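You operate a simulated robot arm through the tools that you are given. There is no shell and no other tool. Be economical: measure what you need, move in short steps, check, and stop when the job is done.

You are at the controls of a simulated robot arm. One attempt, no reset.

TASK
First stand the honey jar on the plate, then wipe the drip and slide the plate there.
Fine: the red-lidded jar; wipe, then slide onto the clean spot; the blue cloth goes back where it lay.

Only the result counts: the job must be done as asked and must still hold three seconds after the hand-in. Knocking over, shifting, dropping, spilling or breaking anything else fails it. Flat cloth is picked up by pressing the open fingertips on it (5 to 10 N) and closing them slowly along it; thin cloth reads only 2 to 8 mm in the jaws.

THE ROBOT
A 7-joint arm with a two-finger parallel gripper, fixed in place. Base frame: the origin is at the foot of the arm, x ahead of it, y to its left, z up; the work surface is at about z = 0. Readings come in mm, degrees, newtons and seconds.
With the tool pointing down near the work surface it reaches from about 220 to 580 mm from the base axis. Its first joint turns from -66.0 to 66.0 degrees. Payload 2.5 kg.
The tool frame sits at the grasp point between the pads (the TCP): z along the fingers, y along the line on which they close. The tips reach 23 mm beyond it. The gripper opens to 94 mm. The fingers are 38 mm wide and 10 mm thick; the gripper's body (54 by 96 mm) begins 39 mm behind the TCP.
Orientation is told as [roll, pitch, yaw] about the base's x, y, z axes, in that order, counted from this pose: with the fingers straight down and closing along the base's y, the tool's x points along the base's -x, its y along +y and its z along -z.

THE INTERFACE
- The arm moves only by the tool arm_command. Its argument "targets" is a list of rows, each a list of 7 numbers: the closure in counts, from 0 (fully open) to 255 (shut), then the shift along the tool's x, y, z in mm, then the turn, a rotation vector about the tool's x, y, z in degrees. In form: [[fingers, x, y, z, wx, wy, wz], ...]. A call has 1 to 8 rows; each row shifts and turns the commanded pose from where the row before left it, along the tool's axes as they then stand. Rows are played at 5 a second. More than 50 mm and 8.6 degrees between two rows, or a gripper value outside its range, and nothing of the call is played. Where a pose cannot be reached the arm comes as near as it can. A force on the tool above 70 N (or 10 N above the force at the start of the call, whichever is more), or a blocked arm, ends the call early, and 0.2 s more pass. The fingers move at their own pace (about 108 mm/s each) and stop on an object; they squeeze with about 23 N. The grip force told is the motor's: it shows also when the fingers shut on nothing. Time passes only in rows, and 0.2 s behind the last, so rows that do not move let the fingers close. It gives the time, the measured TCP pose, the force on the tool (base axes), the opening and the grip force at its end, in the units of the frame above (readings bear some noise).
- Cameras (640 x 400 px; columns grow to the right, rows downward): "scene" is fixed at [122.7, -414.6, 535.9]; the picture's right is [0.79, -0.61, 0.00], its down [-0.41, -0.54, -0.73] and it looks along [0.44, 0.58, -0.68] (base axes); focal length 258 px, centre (320, 200). "wrist" rides on the gripper at [86, 16, -74] in the tool frame; the picture's right is [-0.18, 0.98, 0.00], its down [-0.58, -0.11, -0.81] and it looks along [-0.79, -0.15, 0.59] (tool axes); focal length 243 px, centre (320, 200). There is no depth. A picture from a camera that has moved, and an enlarged one, comes with that camera's place and axes in the base frame and with its lens.
- grab_frame(camera): a new picture of that camera. The clock stands still meanwhile.
- inspect(camera, box): a new picture of the part [left, top, right, bottom] of that camera's present view, enlarged. The clock stands still meanwhile.
- finish_job(): hands the job in; it is judged then, once.

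Work in short steps. Places have to be worked out from the pictures, the camera data and where the tool is seen: move nearer, look again, correct. Check each grasp and each placing, and mend what went wrong. You have 120 turns and 76 pictures in all, those below and enlarged ones among them. Open the gripper and draw the arm clear of the work before you hand the job in, unless the task says otherwise; then end with one line.

The tools are called after "Emit:" as name(argument=value, ...) on one line, values as JSON. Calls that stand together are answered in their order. arm_command: Moves the arm, as the interface text tells. Its arguments: {"type":"object","properties":{"targets":{"type":"array","items":{"type":"array","items":{"type":"number"}}}},"required":["targets"]} The other tools are called the same way: grab_frame (camera) takes a picture; inspect (camera, box) takes an enlarged picture of a part of a camera's view; finish_job () hands the job in.

At the start:

```text
time_s: 0.0
eef_pos: [343.9, 53.0, 250.2]
tool_rot: [0.0, 0.0, 0.0]
wrist_force: [-0.7, 0.7, -0.1]
gripper_width: 94.0
grasp_force: 0.0
```

scene: 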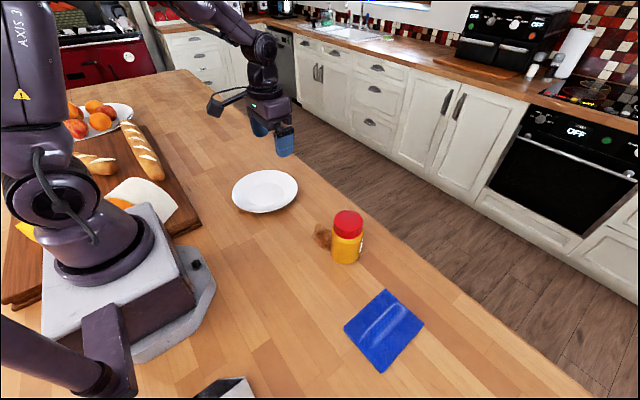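
wrist: 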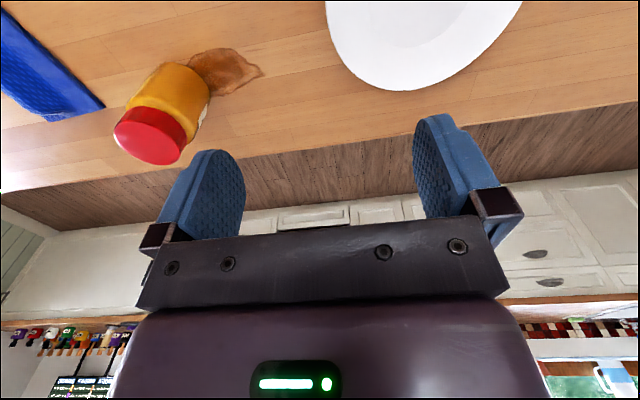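

I estimate the jar at about (397,-153) and about 100 tall, the plate at (352,171), the drip at (388,-76) and the cloth at (342,-334). I'll enlarge the scene to refine these.

Emit:
inspect(camera="scene", box=[290, 190, 450, 290])

Emit:
inspect(camera="scene", box=[310, 280, 470, 380])

Emit:
inspect(camera="scene", box=[190, 140, 350, 240])

```text
4.00 times, centred on (370, 240) of scene
camera zoom: at [122.7, -414.6, 535.9], right [0.79, -0.61, 0.0], down [-0.41, -0.54, -0.73], along [0.44, 0.58, -0.68], focal length 1031 px, centre (120, 40)
```

zoom: 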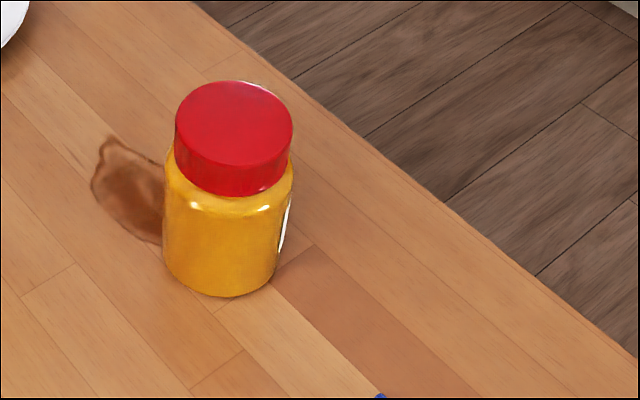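

```text
4.00 times, centred on (390, 330) of scene
camera zoom: at [122.7, -414.6, 535.9], right [0.79, -0.61, 0.0], down [-0.41, -0.54, -0.73], along [0.44, 0.58, -0.68], focal length 1031 px, centre (40, -320)
```

zoom: 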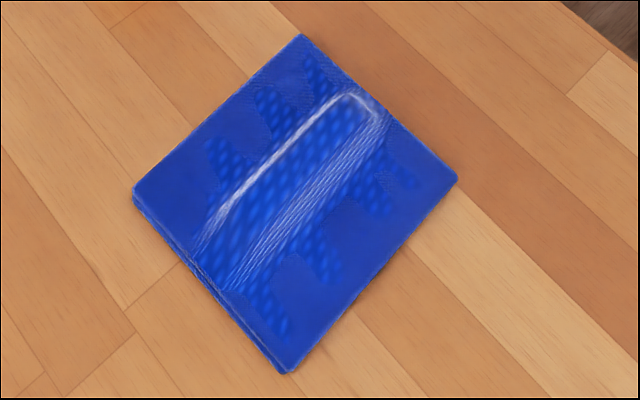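

```text
4.00 times, centred on (270, 190) of scene
camera zoom: at [122.7, -414.6, 535.9], right [0.79, -0.61, 0.0], down [-0.41, -0.54, -0.73], along [0.44, 0.58, -0.68], focal length 1031 px, centre (520, 240)
```

zoom: 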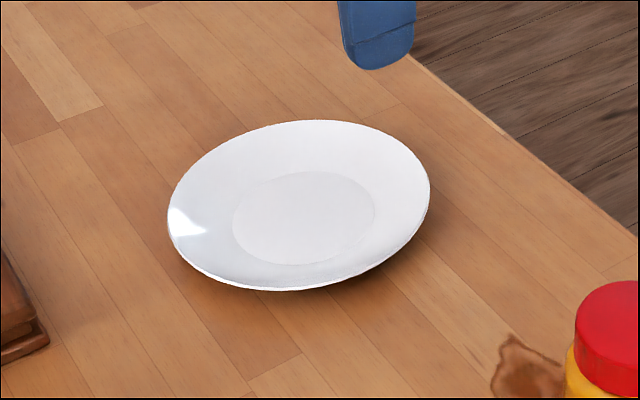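

The jar stands clear, the cloth is aligned with the base axes with its ridge running along x at y≈-330, and the plate is centred near (349,160). I move over to y≈-150, still high, for a closer look at the jar.

Emit:
arm_command(targets=[[0, 0, -45, 0, 0, 0, 0], [0, 0, -45, 0, 0, 0, 0], [0, 0, -45, 0, 0, 0, 0], [0, 0, -45, 0, 0, 0, 0], [0, 0, -23, 0, 0, 0, 0], [0, 0, 0, 0, 0, 0, 0]])

Emit:
grab_frame(camera="wrist")

```text
time_s: 1.4
eef_pos: [345.1, -150.5, 250.0]
tool_rot: [-0.1, -0.1, 0.0]
wrist_force: [-0.5, -0.9, -0.3]
gripper_width: 93.6
grasp_force: 0.1
```

```text
70 pictures are left
camera wrist: at [258.3, -133.8, 323.2], right [0.18, 0.98, 0.0], down [0.58, -0.11, 0.81], along [0.79, -0.15, -0.59], focal length 243 px, centre (320, 200)
```

wrist: 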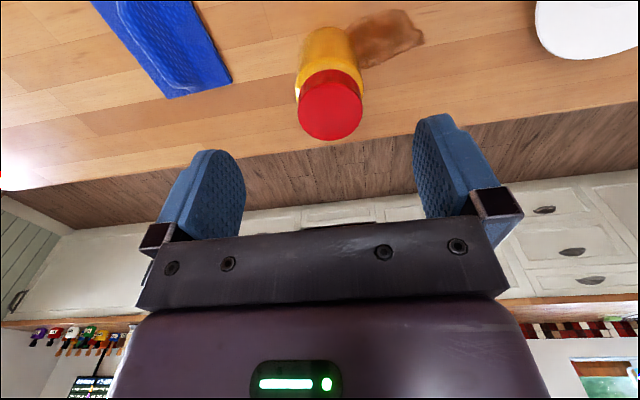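

The jar's centre is about (402,-150). I go above it, lower to z≈150 so the tips stay above the lid, and check the alignment.

Emit:
arm_command(targets=[[0, -30, 0, 0, 0, 0, 0], [0, -27, 0, 0, 0, 0, 0], [0, 0, 0, 40, 0, 0, 0], [0, 0, 0, 40, 0, 0, 0], [0, 0, 0, 15, 0, 0, 0], [0, 0, 0, 0, 0, 0, 0]])

Emit:
grab_frame(camera="wrist")

Emit:
inspect(camera="scene", box=[270, 150, 430, 270])

```text
time_s: 2.8
eef_pos: [400.2, -148.8, 155.0]
tool_rot: [0.1, 0.0, 0.0]
wrist_force: [0.8, 0.4, -0.2]
gripper_width: 93.9
grasp_force: 0.1
```

```text
69 pictures are left
camera wrist: at [312.7, -133.5, 228.7], right [0.18, 0.98, 0.0], down [0.58, -0.11, 0.81], along [0.79, -0.15, -0.59], focal length 243 px, centre (320, 200)
```

wrist: 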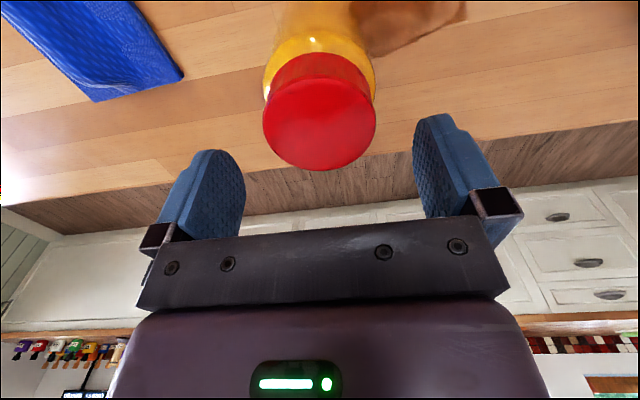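

```text
3.33 times, centred on (350, 210) of scene
camera zoom: at [122.7, -414.6, 535.9], right [0.79, -0.61, 0.0], down [-0.41, -0.54, -0.73], along [0.44, 0.58, -0.68], focal length 859 px, centre (220, 167)
```

zoom: 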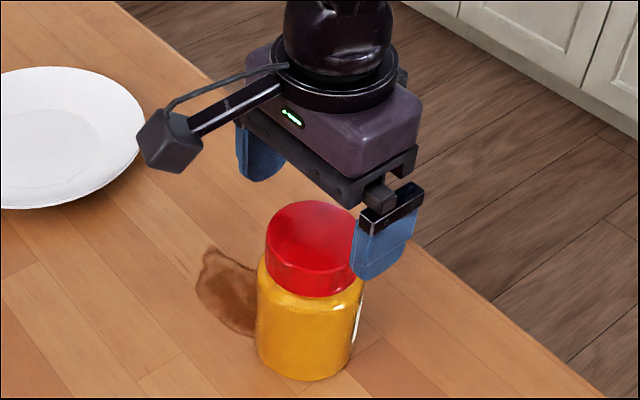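

The lid is centred between the fingers at about (398,-149), with its top at z≈105-110. I lower to z≈85 and close.

Emit:
arm_command(targets=[[0, 0, 0, 25, 0, 0, 0], [0, 0, 0, 25, 0, 0, 0], [0, 0, 0, 20, 0, 0, 0], [0, 0, 0, 0, 0, 0, 0]])

Emit:
grab_frame(camera="wrist")

Emit:
inspect(camera="scene", box=[270, 150, 430, 270])

```text
time_s: 3.8
eef_pos: [398.9, -150.8, 84.0]
tool_rot: [-0.1, -0.1, 0.0]
wrist_force: [0.1, 0.7, 0.1]
gripper_width: 94.0
grasp_force: 0.1
```

```text
67 pictures are left
camera wrist: at [312.0, -134.2, 158.4], right [0.18, 0.98, 0.0], down [0.58, -0.11, 0.81], along [0.79, -0.15, -0.59], focal length 243 px, centre (320, 200)
```

wrist: 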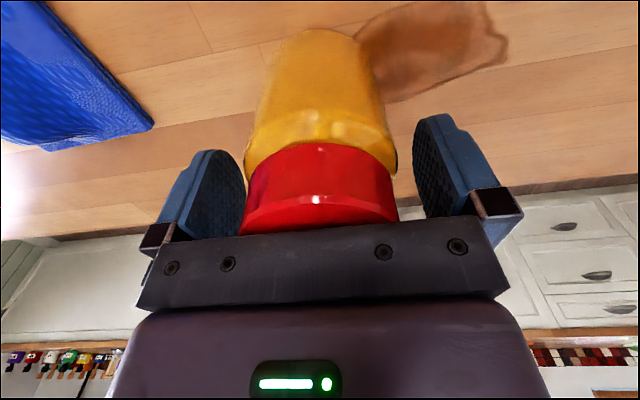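

```text
3.33 times, centred on (350, 210) of scene
camera zoom: at [122.7, -414.6, 535.9], right [0.79, -0.61, 0.0], down [-0.41, -0.54, -0.73], along [0.44, 0.58, -0.68], focal length 859 px, centre (220, 167)
```

zoom: 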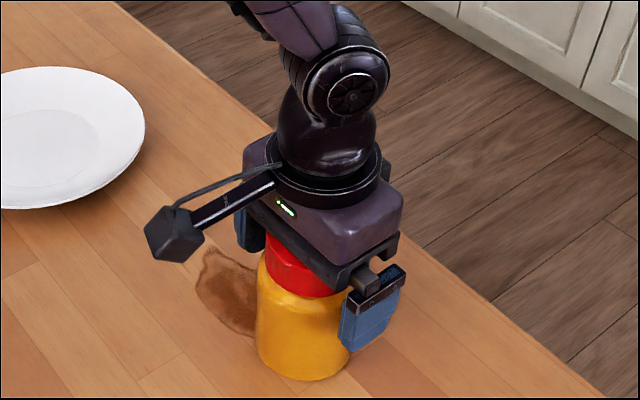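

The jar sits slightly to the -y side. I shift 3 mm that way and close the gripper.

Emit:
arm_command(targets=[[0, 0, -3, 0, 0, 0, 0], [60, 0, 0, 0, 0, 0, 0], [130, 0, 0, 0, 0, 0, 0], [200, 0, 0, 0, 0, 0, 0], [200, 0, 0, 0, 0, 0, 0]])

Emit:
grab_frame(camera="wrist")

```text
time_s: 5.0
eef_pos: [399.0, -153.2, 84.3]
tool_rot: [0.0, -0.1, 0.0]
wrist_force: [0.6, 1.4, 0.2]
gripper_width: 73.6
grasp_force: 23.3
```

```text
65 pictures are left
camera wrist: at [312.2, -137.0, 158.5], right [0.18, 0.98, 0.0], down [0.58, -0.11, 0.81], along [0.79, -0.15, -0.59], focal length 243 px, centre (320, 200)
```

wrist: 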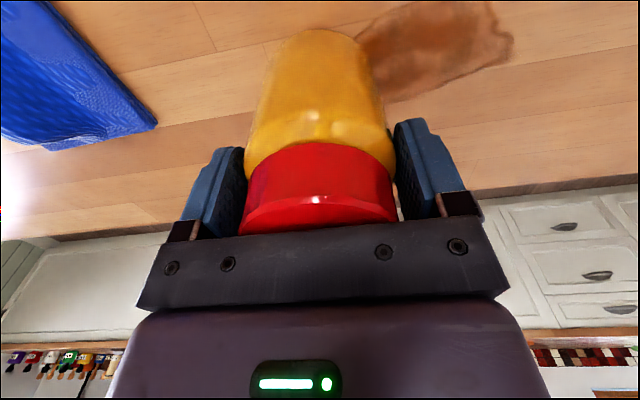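

The grip is firm at 73.6 mm. I lift slowly by 80 mm and check.

Emit:
arm_command(targets=[[200, 0, 0, -10, 0, 0, 0], [200, 0, 0, -20, 0, 0, 0], [200, 0, 0, -25, 0, 0, 0], [200, 0, 0, -25, 0, 0, 0], [200, 0, 0, 0, 0, 0, 0]])

Emit:
inspect(camera="scene", box=[270, 140, 430, 260])

```text
time_s: 6.2
eef_pos: [401.4, -154.3, 165.1]
tool_rot: [0.0, 0.0, 0.1]
wrist_force: [0.1, -0.2, -5.4]
gripper_width: 73.7
grasp_force: 22.9
```

```text
3.33 times, centred on (350, 200) of scene
camera zoom: at [122.7, -414.7, 535.9], right [0.79, -0.61, 0.0], down [-0.41, -0.54, -0.73], along [0.44, 0.58, -0.68], focal length 859 px, centre (220, 200)
```

zoom: 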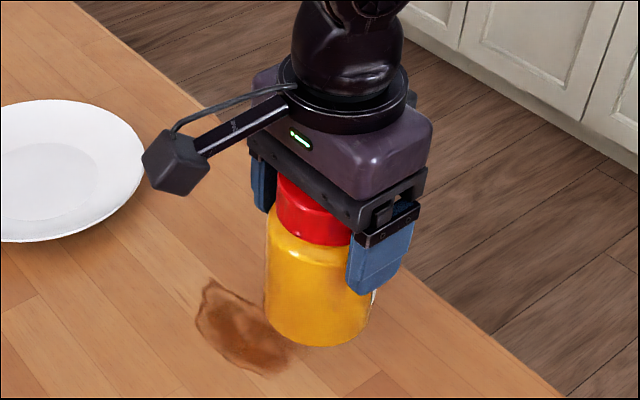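

The jar is held, weighing about 5.4 N. I carry it over the plate centre (349,160) at this height.

Emit:
arm_command(targets=[[200, 4, 25, 0, 0, 0, 0], [200, 8, 45, 0, 0, 0, 0], [200, 8, 45, 0, 0, 0, 0], [200, 8, 45, 0, 0, 0, 0], [200, 8, 45, 0, 0, 0, 0], [200, 8, 45, 0, 0, 0, 0], [200, 8, 42, 0, 0, 0, 0], [200, 0, 22, 0, 0, 0, 0]])

Emit:
grab_frame(camera="scene")

Emit:
grab_frame(camera="wrist")

```text
time_s: 8.0
eef_pos: [349.5, 161.3, 165.4]
tool_rot: [-0.1, -0.1, -0.1]
wrist_force: [-0.2, -0.4, -5.8]
gripper_width: 73.6
grasp_force: 23.0
```

```text
63 pictures are left
```

scene: 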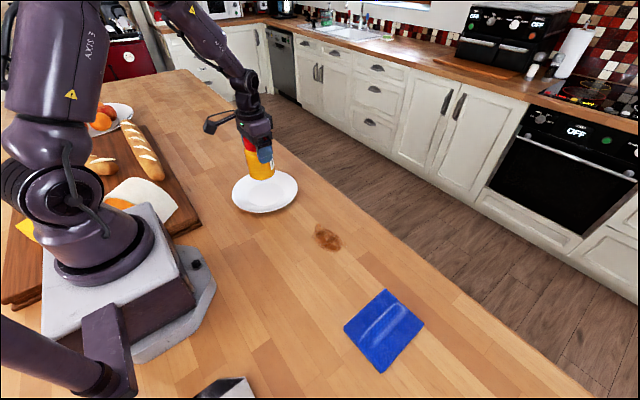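

```text
62 pictures are left
camera wrist: at [262.6, 178.0, 239.3], right [0.19, 0.98, 0.0], down [0.58, -0.11, 0.81], along [0.79, -0.15, -0.59], focal length 243 px, centre (320, 200)
```

wrist: 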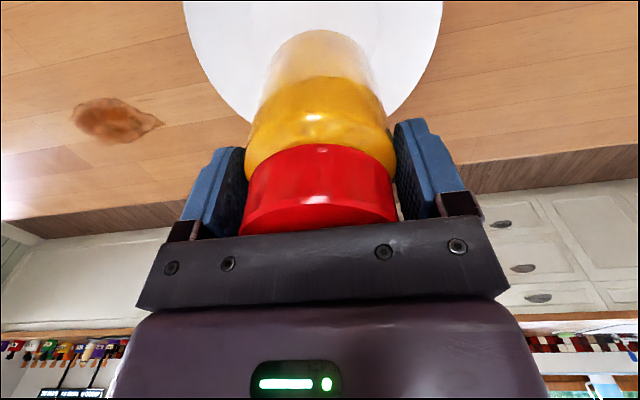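

The jar appears over the plate centre, and the drip is now fully visible around (391,-82). I lower to about 15 mm above the plate and check the centring.

Emit:
arm_command(targets=[[200, 0, 0, 20, 0, 0, 0], [200, 0, 0, 20, 0, 0, 0], [200, 0, 0, 20, 0, 0, 0], [200, 0, 0, 0, 0, 0, 0]])

Emit:
inspect(camera="scene", box=[205, 130, 325, 220])

Emit:
grab_frame(camera="wrist")

```text
time_s: 9.0
eef_pos: [350.4, 160.8, 106.5]
tool_rot: [0.0, 0.0, 0.0]
wrist_force: [-0.1, -0.2, -5.0]
gripper_width: 73.7
grasp_force: 23.1
```

```text
4.44 times, centred on (265, 175) of scene
camera zoom: at [122.7, -414.6, 536.0], right [0.79, -0.61, 0.0], down [-0.41, -0.54, -0.73], along [0.44, 0.58, -0.68], focal length 1145 px, centre (564, 311)
```

zoom: 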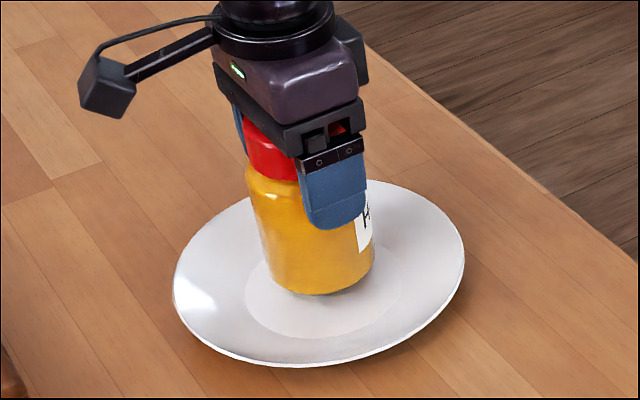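

```text
60 pictures are left
camera wrist: at [262.4, 177.6, 179.6], right [0.18, 0.98, 0.0], down [0.58, -0.11, 0.81], along [0.79, -0.15, -0.59], focal length 243 px, centre (320, 200)
```

wrist: 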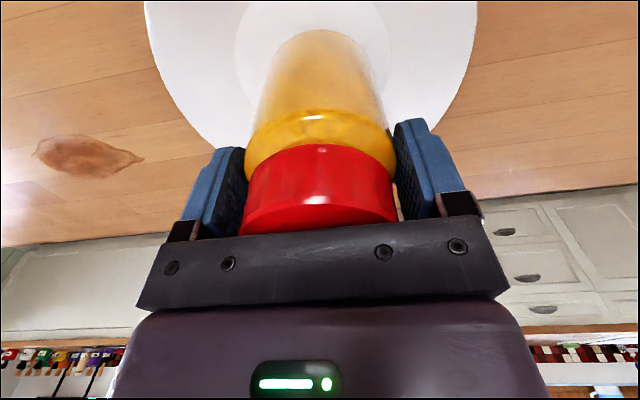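

It is well centred. I lower in small steps towards contact.

Emit:
arm_command(targets=[[200, 0, 0, 5, 0, 0, 0], [200, 0, 0, 5, 0, 0, 0], [200, 0, 0, 2, 0, 0, 0], [200, 0, 0, 0, 0, 0, 0]])

```text
time_s: 10.0
eef_pos: [348.9, 160.4, 92.5]
tool_rot: [0.0, -0.1, 0.0]
wrist_force: [-0.2, 0.7, -4.7]
gripper_width: 73.5
grasp_force: 22.3
```

Still carrying the full weight, so I go lower by 2 mm at a time.

Emit:
arm_command(targets=[[200, 0, 0, 2, 0, 0, 0], [200, 0, 0, 0, 0, 0, 0]])

Emit:
arm_command(targets=[[200, 0, 0, 1.5, 0, 0, 0], [200, 0, 0, 0, 0, 0, 0]])

```text
time_s: 10.6
eef_pos: [349.9, 161.2, 91.5]
tool_rot: [0.0, 0.0, 0.1]
wrist_force: [0.3, 0.1, -4.8]
gripper_width: 73.7
grasp_force: 23.1
```

```text
time_s: 11.2
eef_pos: [350.2, 161.6, 90.1]
tool_rot: [0.0, -0.1, -0.1]
wrist_force: [-4.7, -3.8, 16.0]
gripper_width: 73.6
grasp_force: 23.1
```

Contact at z≈90. I ease up 0.8 mm, then open the gripper and check.

Emit:
arm_command(targets=[[200, 0, 0, -0.8, 0, 0, 0], [200, 0, 0, 0, 0, 0, 0]])

Emit:
arm_command(targets=[[120, 0, 0, 0, 0, 0, 0], [60, 0, 0, 0, 0, 0, 0], [0, 0, 0, 0, 0, 0, 0], [0, 0, 0, 0, 0, 0, 0]])

Emit:
grab_frame(camera="wrist")

```text
time_s: 11.8
eef_pos: [349.7, 161.3, 90.1]
tool_rot: [0.0, 0.1, 0.0]
wrist_force: [0.9, -0.4, -3.2]
gripper_width: 73.7
grasp_force: 23.2
```

```text
time_s: 12.8
eef_pos: [348.5, 161.1, 91.0]
tool_rot: [0.0, 0.0, 0.0]
wrist_force: [-0.2, 0.0, -0.1]
gripper_width: 93.9
grasp_force: 0.0
```

```text
59 pictures are left
camera wrist: at [262.4, 177.5, 164.5], right [0.18, 0.98, 0.0], down [0.58, -0.11, 0.81], along [0.79, -0.15, -0.59], focal length 243 px, centre (320, 200)
```

wrist: 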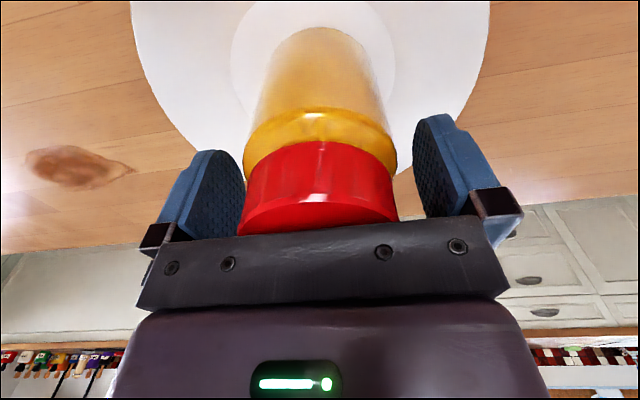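

The jar is released and upright. I rise straight up clear of it and verify.

Emit:
arm_command(targets=[[0, 0, 0, -20, 0, 0, 0], [0, 0, 0, -40, 0, 0, 0], [0, 0, 0, -45, 0, 0, 0], [0, 0, 0, -45, 0, 0, 0], [0, 0, 0, 0, 0, 0, 0]])

Emit:
inspect(camera="scene", box=[205, 130, 325, 220])

```text
time_s: 14.0
eef_pos: [349.2, 160.0, 239.8]
tool_rot: [0.0, 0.0, 0.1]
wrist_force: [0.4, 0.2, -0.2]
gripper_width: 94.1
grasp_force: 0.0
```

```text
4.44 times, centred on (265, 175) of scene
camera zoom: at [122.7, -414.6, 535.9], right [0.79, -0.61, 0.0], down [-0.41, -0.54, -0.73], along [0.44, 0.58, -0.68], focal length 1145 px, centre (564, 311)
```

zoom: 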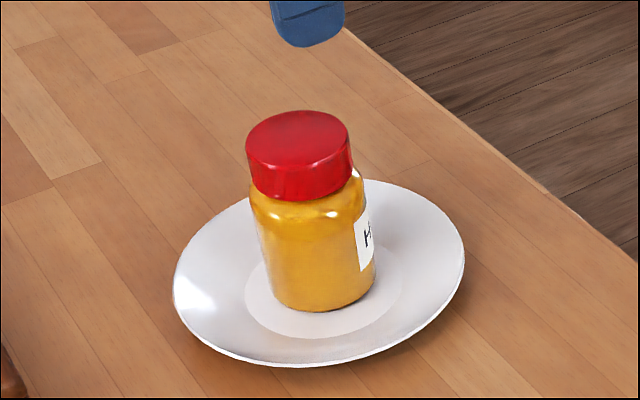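

The jar stands centred on the plate. Next I travel to the cloth in two calls, staying high.

Emit:
arm_command(targets=[[0, 0, -30, 0, 0, 0, 0], [0, 0, -48, 0, 0, 0, 0], [0, 0, -48, 0, 0, 0, 0], [0, 0, -48, 0, 0, 0, 0], [0, 0, -48, 0, 0, 0, 0], [0, 0, -48, 0, 0, 0, 0], [0, 0, -48, 0, 0, 0, 0], [0, 0, -48, 0, 0, 0, 0]])

Emit:
arm_command(targets=[[0, 0, -48, 0, 0, 0, 0], [0, 0, -48, 0, 0, 0, 0], [0, 0, -28, 0, 0, 0, 0], [0, 5, 0, 40, 0, 0, 0], [0, 0, 0, 40, 0, 0, 0], [0, 0, 0, 0, 0, 0, 0]])

Emit:
grab_frame(camera="wrist")

Emit:
inspect(camera="scene", box=[280, 200, 480, 400])

```text
time_s: 15.8
eef_pos: [349.1, -205.7, 240.3]
tool_rot: [0.1, 0.0, 0.0]
wrist_force: [0.7, 0.2, -0.4]
gripper_width: 94.1
grasp_force: 0.1
```

```text
time_s: 17.2
eef_pos: [342.9, -329.3, 158.0]
tool_rot: [0.1, 0.0, -0.1]
wrist_force: [0.5, 0.4, -0.2]
gripper_width: 94.2
grasp_force: 0.1
```

```text
57 pictures are left
camera wrist: at [256.3, -313.1, 232.4], right [0.18, 0.98, 0.0], down [0.58, -0.11, 0.81], along [0.79, -0.15, -0.59], focal length 243 px, centre (320, 200)
```

wrist: 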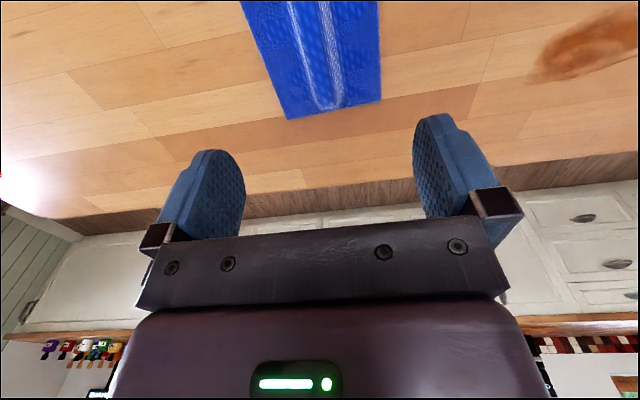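

```text
2.00 times, centred on (380, 300) of scene
camera zoom: at [122.7, -414.7, 535.9], right [0.79, -0.61, 0.0], down [-0.41, -0.54, -0.73], along [0.44, 0.58, -0.68], focal length 515 px, centre (200, 0)
```

zoom: 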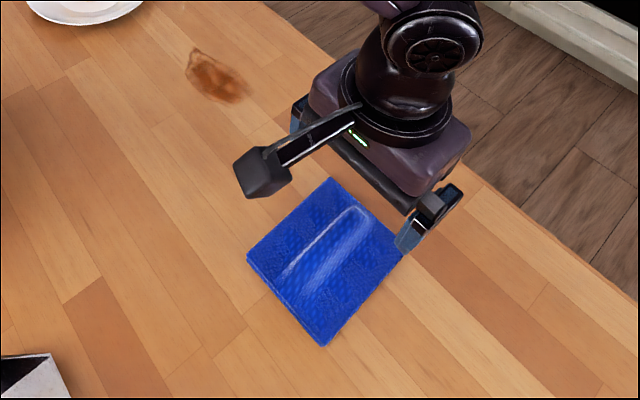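

The cloth edges match my estimate: x 282–410, y -379 to -279, with the ridge at y≈-330. I half-close the jaws to about 57 mm and lower over the ridge to just above the cloth.

Emit:
arm_command(targets=[[100, -2, 0, 40, 0, 0, 0], [100, 0, 0, 40, 0, 0, 0], [100, 0, 0, 35, 0, 0, 0], [100, 0, 0, 8, 0, 0, 0], [100, 0, 0, 0, 0, 0, 0]])

Emit:
grab_frame(camera="wrist")

Emit:
inspect(camera="scene", box=[320, 270, 440, 390])

```text
time_s: 18.4
eef_pos: [347.4, -328.2, 35.3]
tool_rot: [0.0, 0.1, 0.1]
wrist_force: [0.4, -0.3, -0.2]
gripper_width: 57.2
grasp_force: 0.0
```

```text
55 pictures are left
camera wrist: at [260.9, -313.0, 109.2], right [0.18, 0.98, 0.0], down [0.58, -0.11, 0.81], along [0.79, -0.15, -0.59], focal length 243 px, centre (320, 200)
```

wrist: 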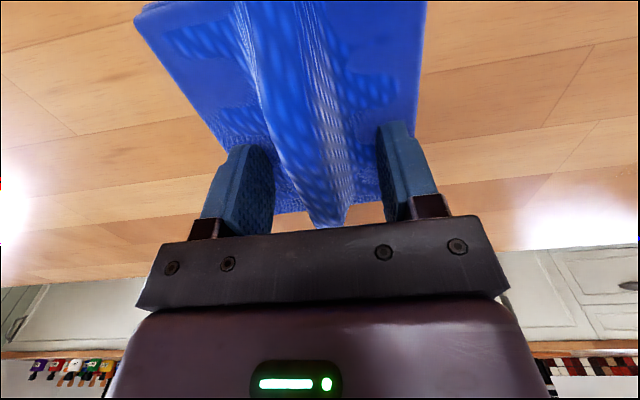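

```text
3.33 times, centred on (380, 330) of scene
camera zoom: at [122.7, -414.6, 535.9], right [0.79, -0.61, 0.0], down [-0.41, -0.54, -0.73], along [0.44, 0.58, -0.68], focal length 859 px, centre (120, -233)
```

zoom: 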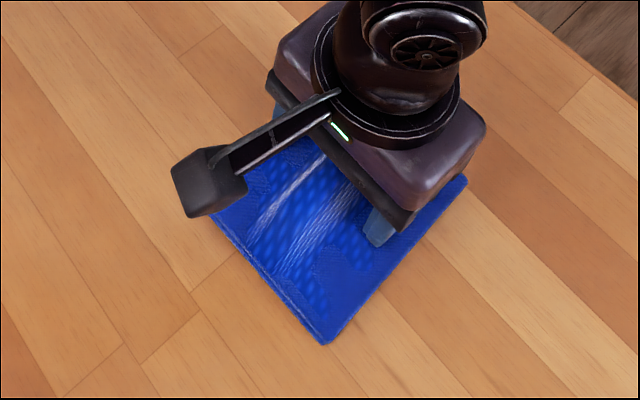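

The fingers straddle the ridge. I press down gently in small steps until the force reads 5–10 N.

Emit:
arm_command(targets=[[100, 0, 0, 3, 0, 0, 0], [100, 0, 0, 3, 0, 0, 0], [100, 0, 0, 0, 0, 0, 0]])

Emit:
arm_command(targets=[[100, 0, 0, 2, 0, 0, 0], [100, 0, 0, 0, 0, 0, 0]])

```text
time_s: 19.1
eef_pos: [348.5, -329.8, 35.4]
tool_rot: [0.0, 0.0, 0.0]
wrist_force: [-3.4, 3.8, 11.2]
gripper_width: 57.2
grasp_force: 0.1
stopped in row 3: the force on the tool passed its limit (the readings are from after the stop); the commanded pose is now the measured one
```

```text
time_s: 19.8
eef_pos: [349.5, -329.1, 34.8]
tool_rot: [0.0, 0.0, 0.0]
wrist_force: [-13.7, 13.8, 45.3]
gripper_width: 57.1
grasp_force: 0.1
```

Contact came at TCP z≈35, so the folded cloth is about 12 mm thick, and 45 N is too much. I back off a little to reach 5–10 N.

Emit:
arm_command(targets=[[100, 0, 0, -2, 0, 0, 0], [100, 0, 0, 0, 0, 0, 0]])

Emit:
inspect(camera="wrist", box=[160, 60, 480, 260])

```text
time_s: 20.4
eef_pos: [349.0, -330.0, 34.4]
tool_rot: [-0.2, -0.2, -0.1]
wrist_force: [-0.1, -1.2, 22.1]
gripper_width: 56.9
grasp_force: 0.0
```

```text
2.00 times, centred on (320, 160) of wrist
camera zoom: at [261.7, -313.9, 108.1], right [0.18, 0.98, 0.0], down [0.58, -0.11, 0.81], along [0.79, -0.15, -0.59], focal length 485 px, centre (320, 280)
```

zoom: 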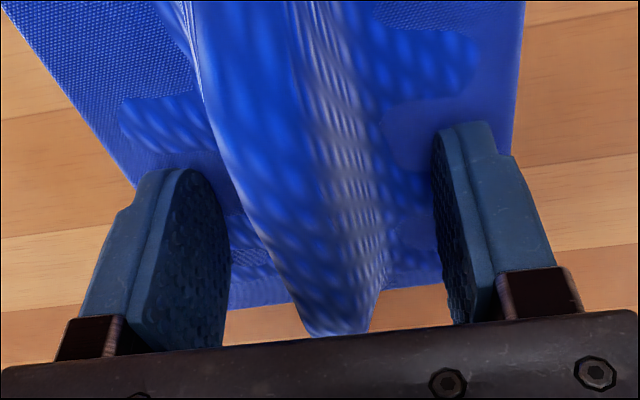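

The ridge is a tall fold, about 25 mm high, between the pads. I ease off slightly and close slowly on it.

Emit:
arm_command(targets=[[100, 0, 0, -0.8, 0, 0, 0], [120, 0, 0, 0, 0, 0, 0], [140, 0, 0, 0, 0, 0, 0], [160, 0, 0, 0, 0, 0, 0], [180, 0, 0, 0, 0, 0, 0], [200, 0, 0, 0, 0, 0, 0], [200, 0, 0, 0, 0, 0, 0]])

Emit:
inspect(camera="wrist", box=[160, 60, 480, 260])

```text
time_s: 21.9
eef_pos: [348.9, -329.6, 35.6]
tool_rot: [0.0, -0.1, 0.0]
wrist_force: [0.1, -5.0, 12.3]
gripper_width: 26.4
grasp_force: 6.9
```

```text
2.00 times, centred on (320, 160) of wrist
camera zoom: at [261.0, -314.0, 108.6], right [0.18, 0.98, 0.0], down [0.58, -0.11, 0.81], along [0.79, -0.15, -0.59], focal length 485 px, centre (320, 280)
```

zoom: 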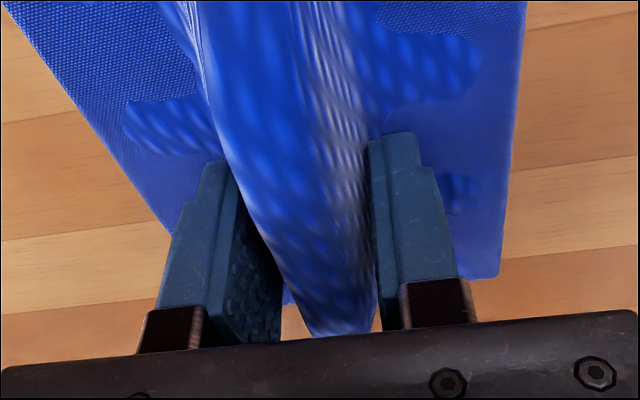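

The fingers now touch the ridge at 26 mm. I keep closing.

Emit:
arm_command(targets=[[210, 0, 0, 0, 0, 0, 0], [220, 0, 0, 0, 0, 0, 0], [230, 0, 0, 0, 0, 0, 0], [240, 0, 0, 0, 0, 0, 0], [255, 0, 0, 0, 0, 0, 0], [255, 0, 0, 0, 0, 0, 0]])

Emit:
inspect(camera="wrist", box=[160, 60, 480, 260])

```text
time_s: 23.4
eef_pos: [348.3, -329.6, 35.3]
tool_rot: [0.0, 0.0, 0.0]
wrist_force: [-2.6, -2.0, 11.9]
gripper_width: 24.1
grasp_force: 23.3
```

```text
2.00 times, centred on (320, 160) of wrist
camera zoom: at [261.4, -313.4, 108.7], right [0.18, 0.98, 0.0], down [0.58, -0.11, 0.81], along [0.79, -0.15, -0.59], focal length 485 px, centre (320, 280)
```

zoom: 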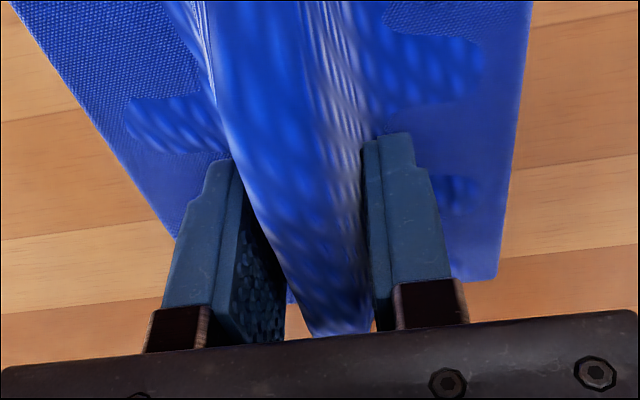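

Firm grip on the ridge at 24 mm and 23 N. I lift slowly and check.

Emit:
arm_command(targets=[[255, 0, 0, -5, 0, 0, 0], [255, 0, 0, -15, 0, 0, 0], [255, 0, 0, -25, 0, 0, 0], [255, 0, 0, -25, 0, 0, 0], [255, 0, 0, 0, 0, 0, 0]])

Emit:
inspect(camera="scene", box=[280, 200, 480, 400])

Emit:
grab_frame(camera="wrist")

```text
time_s: 24.6
eef_pos: [349.1, -329.4, 104.5]
tool_rot: [0.1, 0.1, 0.0]
wrist_force: [0.8, 0.0, 0.9]
gripper_width: 23.3
grasp_force: 22.8
```

```text
2.00 times, centred on (380, 300) of scene
camera zoom: at [122.7, -414.6, 535.9], right [0.79, -0.61, 0.0], down [-0.41, -0.54, -0.73], along [0.44, 0.58, -0.68], focal length 515 px, centre (200, 0)
```

zoom: 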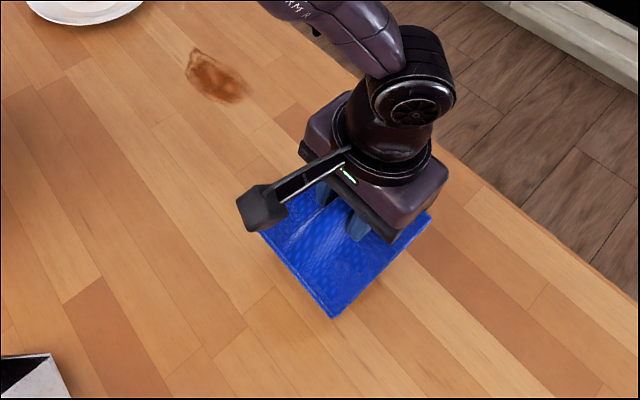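

```text
49 pictures are left
camera wrist: at [262.0, -313.4, 177.9], right [0.18, 0.98, 0.0], down [0.58, -0.11, 0.81], along [0.79, -0.15, -0.59], focal length 243 px, centre (320, 200)
```

wrist: 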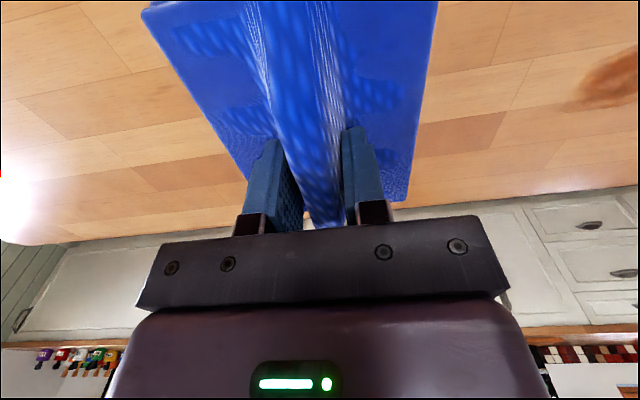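

The cloth is held flat and level. I carry it over the drip, centred at about (395,-83).

Emit:
arm_command(targets=[[255, -4, 22, 0, 0, 0, 0], [255, -8, 45, 0, 0, 0, 0], [255, -9, 45, 0, 0, 0, 0], [255, -9, 45, 0, 0, 0, 0], [255, -9, 45, 0, 0, 0, 0], [255, -7, 45, 0, 0, 0, 0], [255, 0, 0, 25, 0, 0, 0], [255, 0, 0, 25, 0, 0, 0]])

Emit:
inspect(camera="scene", box=[240, 150, 440, 290])

Emit:
grab_frame(camera="wrist")

```text
time_s: 26.4
eef_pos: [395.5, -83.2, 52.3]
tool_rot: [-0.1, -0.1, 0.0]
wrist_force: [-0.6, 0.6, -1.4]
gripper_width: 23.7
grasp_force: 23.6
```

```text
2.86 times, centred on (340, 220) of scene
camera zoom: at [122.7, -414.6, 535.9], right [0.79, -0.61, 0.0], down [-0.41, -0.54, -0.73], along [0.44, 0.58, -0.68], focal length 736 px, centre (263, 143)
```

zoom: 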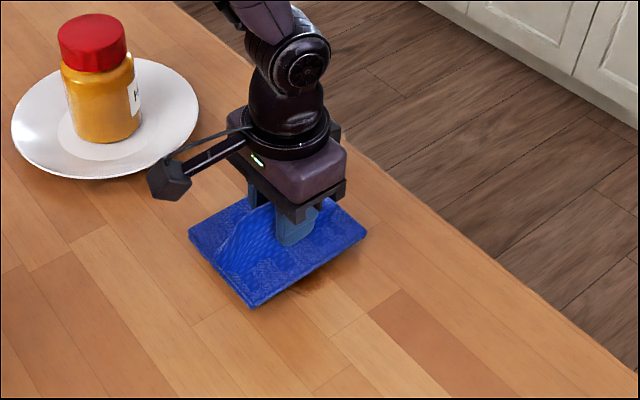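

```text
47 pictures are left
camera wrist: at [307.7, -67.2, 126.5], right [0.18, 0.98, 0.0], down [0.58, -0.11, 0.81], along [0.79, -0.15, -0.59], focal length 243 px, centre (320, 200)
```

wrist: 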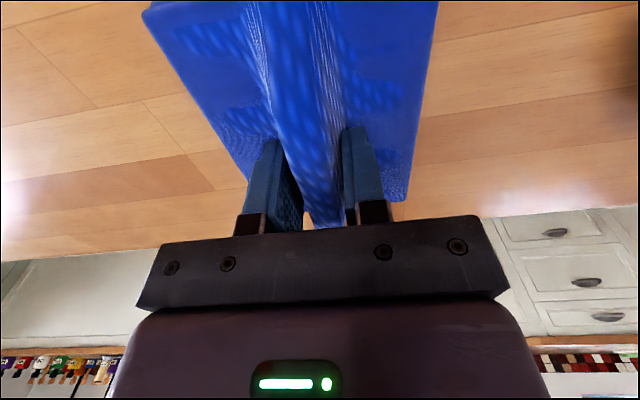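

The cloth is over the drip. I lower it to contact with light pressure.

Emit:
arm_command(targets=[[255, 0, 0, 10, 0, 0, 0], [255, 0, 0, 6, 0, 0, 0], [255, 0, 0, 0, 0, 0, 0]])

Emit:
arm_command(targets=[[255, 0, 0, 1, 0, 0, 0], [255, 0, 0, 0, 0, 0, 0]])

```text
time_s: 27.1
eef_pos: [394.3, -82.7, 38.8]
tool_rot: [0.0, 0.0, 0.0]
wrist_force: [0.1, 1.0, -0.6]
gripper_width: 23.2
grasp_force: 23.1
```

```text
time_s: 27.8
eef_pos: [393.3, -83.3, 37.8]
tool_rot: [-0.1, 0.0, -0.1]
wrist_force: [0.0, 0.6, -0.5]
gripper_width: 23.5
grasp_force: 23.7
```

I go on down by 1 mm steps until contact.

Emit:
arm_command(targets=[[255, 0, 0, 1.5, 0, 0, 0], [255, 0, 0, 0, 0, 0, 0]])

Emit:
arm_command(targets=[[255, 0, 0, 1, 0, 0, 0], [255, 0, 0, 0, 0, 0, 0]])

```text
time_s: 28.4
eef_pos: [395.4, -82.6, 36.1]
tool_rot: [0.0, 0.0, 0.0]
wrist_force: [-0.8, 0.3, -1.2]
gripper_width: 23.4
grasp_force: 23.0
```

```text
time_s: 28.9
eef_pos: [394.1, -81.9, 34.8]
tool_rot: [0.1, 0.1, 0.0]
wrist_force: [0.1, -0.1, 1.8]
gripper_width: 23.5
grasp_force: 22.3
```

Contact is starting. I press 0.4 mm more and stroke along y.

Emit:
arm_command(targets=[[255, 0, 0, 0.4, 0, 0, 0], [255, 0, 14, 0, 0, 0, 0], [255, 0, 14, 0, 0, 0, 0], [255, 0, 14, 0, 0, 0, 0], [255, 0, -14, 0, 0, 0, 0], [255, 0, -14, 0, 0, 0, 0], [255, 0, -14, 0, 0, 0, 0]])

Emit:
arm_command(targets=[[255, 0, -14, 0, 0, 0, 0], [255, 0, -14, 0, 0, 0, 0], [255, 0, -14, 0, 0, 0, 0], [255, 0, 14, 0, 0, 0, 0], [255, 0, 14, 0, 0, 0, 0], [255, 0, 14, 0, 0, 0, 0]])

Emit:
grab_frame(camera="wrist")

```text
time_s: 30.6
eef_pos: [394.0, -82.8, 34.7]
tool_rot: [0.1, 0.1, 0.0]
wrist_force: [0.2, 0.4, -0.2]
gripper_width: 23.5
grasp_force: 23.5
```

```text
time_s: 31.9
eef_pos: [394.3, -82.4, 35.5]
tool_rot: [0.0, 0.0, -0.1]
wrist_force: [0.7, -1.6, 1.9]
gripper_width: 23.5
grasp_force: 22.8
```

```text
46 pictures are left
camera wrist: at [306.9, -65.6, 108.8], right [0.19, 0.98, 0.0], down [0.58, -0.11, 0.81], along [0.79, -0.15, -0.59], focal length 243 px, centre (320, 200)
```

wrist: 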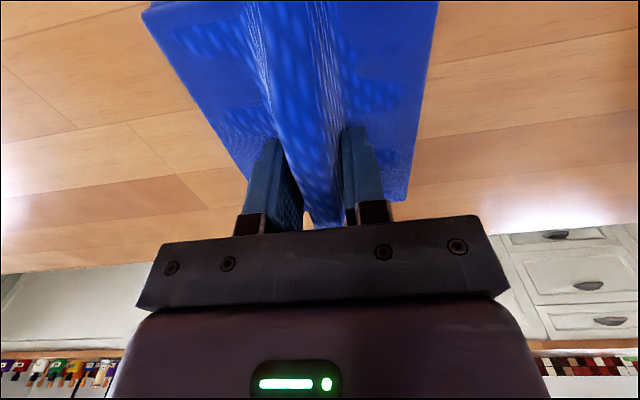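

The pressure is light, so I press 1 mm more and stroke both ways.

Emit:
arm_command(targets=[[255, 0, 0, 1, 0, 0, 0], [255, 0, 0, 0, 0, 0, 0]])

Emit:
arm_command(targets=[[255, 0, 15, 0, 0, 0, 0], [255, 0, 15, 0, 0, 0, 0], [255, 0, 15, 0, 0, 0, 0], [255, 0, -15, 0, 0, 0, 0], [255, 0, -15, 0, 0, 0, 0], [255, 0, -15, 0, 0, 0, 0], [255, 0, -15, 0, 0, 0, 0], [255, 0, -15, 0, 0, 0, 0]])

Emit:
arm_command(targets=[[255, 0, -15, 0, 0, 0, 0], [255, 0, 15, 0, 0, 0, 0], [255, 0, 15, 0, 0, 0, 0], [255, 0, 15, 0, 0, 0, 0], [255, 15, 0, 0, 0, 0, 0], [255, -15, 0, 0, 0, 0, 0], [255, -15, 0, 0, 0, 0, 0], [255, 15, 0, 0, 0, 0, 0]])

```text
time_s: 32.5
eef_pos: [394.7, -81.8, 34.5]
tool_rot: [0.1, 0.0, 0.0]
wrist_force: [-8.5, 2.9, 26.9]
gripper_width: 23.1
grasp_force: 23.2
```

```text
time_s: 34.4
eef_pos: [395.6, -112.3, 35.1]
tool_rot: [0.0, 0.0, -0.1]
wrist_force: [0.0, 6.1, 14.6]
gripper_width: 23.6
grasp_force: 22.7
```

```text
time_s: 36.1
eef_pos: [398.2, -83.1, 35.6]
tool_rot: [0.0, -0.3, 0.0]
wrist_force: [10.0, 1.7, 16.5]
gripper_width: 23.6
grasp_force: 23.2
```

Good pressure (about 15 N) on those strokes. I lift, draw off towards the cloth's place and look at the spot.

Emit:
arm_command(targets=[[255, 0, 0, -5, 0, 0, 0], [255, 0, 0, -25, 0, 0, 0], [255, 0, 0, -40, 0, 0, 0], [255, 8, -45, 0, 0, 0, 0], [255, 8, -45, 0, 0, 0, 0], [255, 8, -45, 0, 0, 0, 0], [255, 0, 0, 0, 0, 0, 0]])

Emit:
inspect(camera="scene", box=[240, 150, 440, 290])

```text
time_s: 37.8
eef_pos: [368.9, -219.6, 102.2]
tool_rot: [0.0, 0.2, 0.0]
wrist_force: [0.0, 0.2, -0.4]
gripper_width: 22.9
grasp_force: 23.0
```

```text
2.86 times, centred on (340, 220) of scene
camera zoom: at [122.7, -414.7, 535.9], right [0.79, -0.61, 0.0], down [-0.41, -0.54, -0.73], along [0.44, 0.58, -0.68], focal length 736 px, centre (263, 143)
```

zoom: 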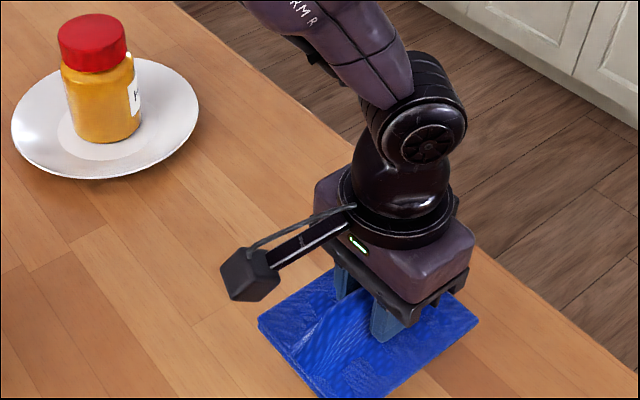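

The drip is gone. I return the cloth to its place, with the TCP at (348.5,-329.6) as at the grasp.

Emit:
arm_command(targets=[[255, 7, -40, 0, 0, 0, 0], [255, 7, -40, 0, 0, 0, 0], [255, 6, -30, 0, 0, 0, 0], [255, 0, 0, 25, 0, 0, 0], [255, 0, 0, 25, 0, 0, 0], [255, 0, 0, 0, 0, 0, 0]])

Emit:
grab_frame(camera="wrist")

Emit:
inspect(camera="scene", box=[310, 280, 470, 380])

```text
time_s: 39.1
eef_pos: [350.9, -329.0, 53.1]
tool_rot: [0.0, 0.0, 0.0]
wrist_force: [-0.3, 0.2, 0.6]
gripper_width: 23.7
grasp_force: 23.0
```

```text
44 pictures are left
camera wrist: at [264.4, -312.8, 126.7], right [0.18, 0.98, 0.0], down [0.58, -0.11, 0.81], along [0.79, -0.15, -0.59], focal length 243 px, centre (320, 200)
```

wrist: 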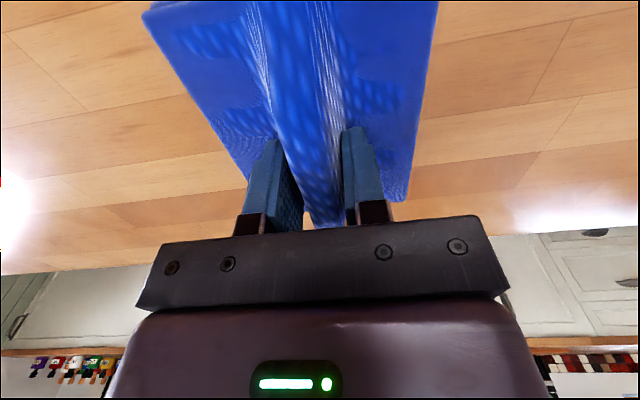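

```text
4.00 times, centred on (390, 330) of scene
camera zoom: at [122.7, -414.7, 535.9], right [0.79, -0.61, 0.0], down [-0.41, -0.54, -0.73], along [0.44, 0.58, -0.68], focal length 1031 px, centre (40, -320)
```

zoom: 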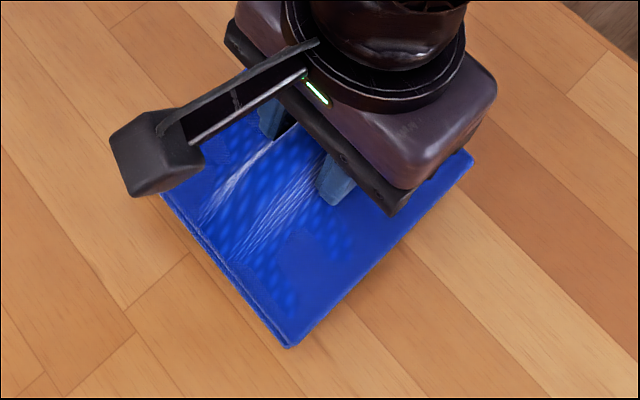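

The cloth is unmoved in the grip. I lower it to the table, correcting x by 2 mm.

Emit:
arm_command(targets=[[255, 2, 0, 8, 0, 0, 0], [255, 0, 0, 7, 0, 0, 0], [255, 0, 0, 0, 0, 0, 0]])

Emit:
arm_command(targets=[[255, 0, 0, 1.5, 0, 0, 0], [255, 0, 0, 0, 0, 0, 0]])

Emit:
inspect(camera="scene", box=[310, 280, 470, 380])

```text
time_s: 40.0
eef_pos: [349.0, -328.2, 37.5]
tool_rot: [0.0, 0.0, 0.0]
wrist_force: [0.4, -0.6, -0.8]
gripper_width: 23.4
grasp_force: 23.2
```

```text
time_s: 40.5
eef_pos: [349.0, -328.2, 37.5]
tool_rot: [0.0, 0.0, -0.1]
wrist_force: [-0.1, 0.2, -1.5]
gripper_width: 23.6
grasp_force: 23.0
```

```text
4.00 times, centred on (390, 330) of scene
camera zoom: at [122.7, -414.6, 535.9], right [0.79, -0.61, 0.0], down [-0.41, -0.54, -0.73], along [0.44, 0.58, -0.68], focal length 1031 px, centre (40, -320)
```

zoom: 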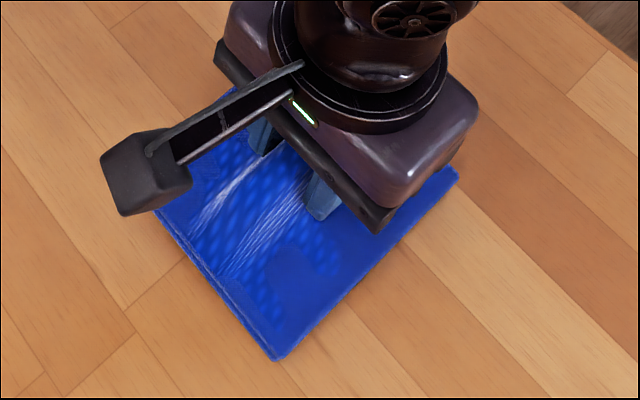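

Compared with the first picture, the cloth lay turned about 2° and 3–4 mm further toward -y. I correct both while it is still just above the table, then compare.

Emit:
arm_command(targets=[[255, 1, -3.5, 0, 0, 0, -2.2], [255, 0, 0, 0, 0, 0, 0]])

Emit:
arm_command(targets=[[255, 0, 0, 1, 0, 0, 0], [255, 0, 0, 0, 0, 0, 0]])

Emit:
inspect(camera="scene", box=[310, 280, 470, 380])

```text
time_s: 41.1
eef_pos: [347.9, -331.9, 36.6]
tool_rot: [0.1, 0.0, 2.1]
wrist_force: [-0.1, -0.6, -0.5]
gripper_width: 23.4
grasp_force: 23.0
```

```text
time_s: 41.8
eef_pos: [348.5, -333.0, 35.5]
tool_rot: [-0.1, -0.1, 2.2]
wrist_force: [0.4, 0.3, -1.0]
gripper_width: 23.4
grasp_force: 22.5
```

```text
4.00 times, centred on (390, 330) of scene
camera zoom: at [122.7, -414.6, 535.9], right [0.79, -0.61, 0.0], down [-0.41, -0.54, -0.73], along [0.44, 0.58, -0.68], focal length 1031 px, centre (40, -320)
```

zoom: 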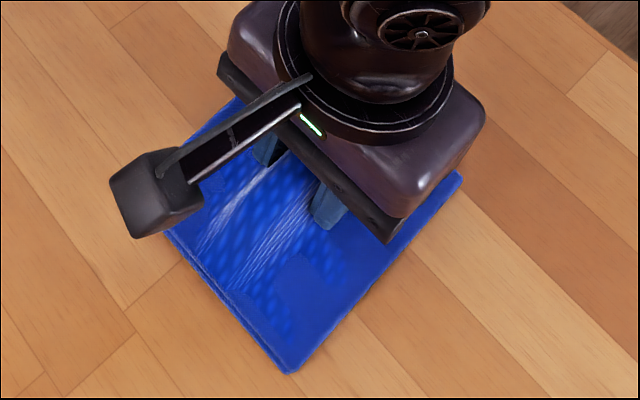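

The corners match the original within a couple of mm. I lower the last bit and check contact.

Emit:
arm_command(targets=[[255, 0, 0, 0.8, 0, 0, 0], [255, 0, 0, 0, 0, 0, 0]])

Emit:
arm_command(targets=[[220, 0, 0, 0, 0, 0, 0], [180, 0, 0, 0, 0, 0, 0], [140, 0, 0, 0, 0, 0, 0], [140, 0, 0, 0, 0, 0, 0]])

Emit:
arm_command(targets=[[140, 0, 0, -10, 0, 0, 0], [140, 0, 0, -25, 0, 0, 0], [140, 0, 0, -45, 0, 0, 2.2], [140, 0, 0, -45, 0, 0, 0], [140, 0, 45, 0, 0, 0, 0], [140, 0, 0, 0, 0, 0, 0]])

Emit:
inspect(camera="scene", box=[310, 280, 470, 380])

```text
time_s: 42.4
eef_pos: [347.3, -332.3, 34.8]
tool_rot: [0.0, 0.0, 2.2]
wrist_force: [0.5, -0.6, 0.9]
gripper_width: 23.6
grasp_force: 22.8
```

```text
time_s: 43.4
eef_pos: [348.0, -331.1, 34.9]
tool_rot: [0.0, 0.1, 2.2]
wrist_force: [-0.7, 1.3, -0.9]
gripper_width: 42.1
grasp_force: 0.0
```

```text
time_s: 44.8
eef_pos: [347.5, -287.0, 159.5]
tool_rot: [0.0, -0.1, 0.0]
wrist_force: [0.1, -0.3, -0.1]
gripper_width: 42.3
grasp_force: 0.0
```

```text
4.00 times, centred on (390, 330) of scene
camera zoom: at [122.7, -414.6, 535.9], right [0.79, -0.61, 0.0], down [-0.41, -0.54, -0.73], along [0.44, 0.58, -0.68], focal length 1031 px, centre (40, -320)
```

zoom: 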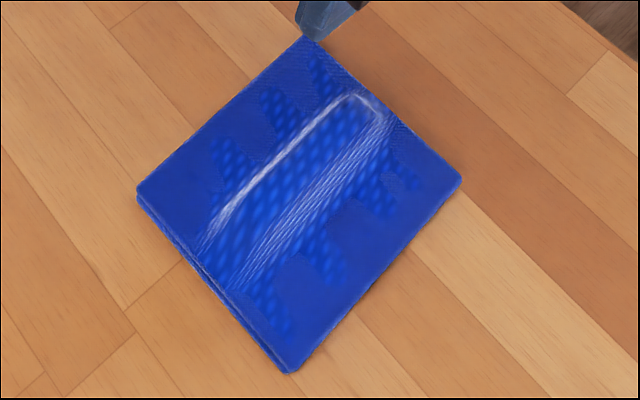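

The cloth lies as it did at the start, within 2 mm. Next I travel high past the jar to behind the plate (+y side), turning the tool so the two fingers can push the rim along (0.19,-0.98).

Emit:
arm_command(targets=[[0, 0, 20, -45, 0, 0, 0], [0, 0, 40, -40, 0, 0, 0], [0, 0, 48, 0, 0, 0, 0], [0, 0, 48, 0, 0, 0, 0], [0, 0, 48, 0, 0, 0, 0], [0, 0, 48, 0, 0, 0, 0], [0, 0, 48, 0, 0, 0, 0]])

Emit:
arm_command(targets=[[0, 0, 48, 0, 0, 0, 0], [0, 0, 48, 0, 0, 0, 0], [0, 0, 48, 0, 0, 0, 0], [0, 3, 48, 0, 0, 0, 0], [0, 8, 48, 0, 0, 0, 0], [0, 8, 30, 0, 0, 0, 0], [0, 0, 22, 0, 0, 0, 0]])

Emit:
arm_command(targets=[[0, 0, 0, 0, 0, 0, 8], [0, 0, 0, 0, 0, 0, 8], [0, 0, 0, 0, 0, 0, 8], [0, 0, 0, 0, 0, 0, 8], [0, 0, 0, 0, 0, 0, 8], [0, 0, 0, 0, 0, 0, 0]])

```text
refused: row 2 steps farther than a row can; nothing moved
```

```text
time_s: 46.4
eef_pos: [329.1, 5.0, 160.7]
tool_rot: [-0.1, -0.1, -0.1]
wrist_force: [0.6, 0.9, -0.1]
gripper_width: 94.1
grasp_force: 0.1
```

```text
time_s: 47.8
eef_pos: [328.0, 5.4, 160.9]
tool_rot: [-0.1, 0.1, -40.3]
wrist_force: [1.0, -0.6, -0.2]
gripper_width: 94.2
grasp_force: 0.1
```

The first call was refused (row 2 too long), so the arm is at (328,5,161). Nothing was touched and the yaw is going the right way. I rise and finish the turn.

Emit:
arm_command(targets=[[0, 0, 0, -40, 0, 0, 0], [0, 0, 0, -40, 0, 0, 0], [0, 0, 0, 0, 0, 0, 8], [0, 0, 0, 0, 0, 0, 8], [0, 0, 0, 0, 0, 0, 8], [0, 0, 0, 0, 0, 0, 8], [0, 0, 0, 0, 0, 0, 7.1], [0, 0, 0, 0, 0, 0, 0]])

```text
time_s: 49.5
eef_pos: [327.6, 5.2, 240.6]
tool_rot: [0.1, 0.0, -79.3]
wrist_force: [0.9, -0.7, -0.2]
gripper_width: 94.1
grasp_force: 0.0
```

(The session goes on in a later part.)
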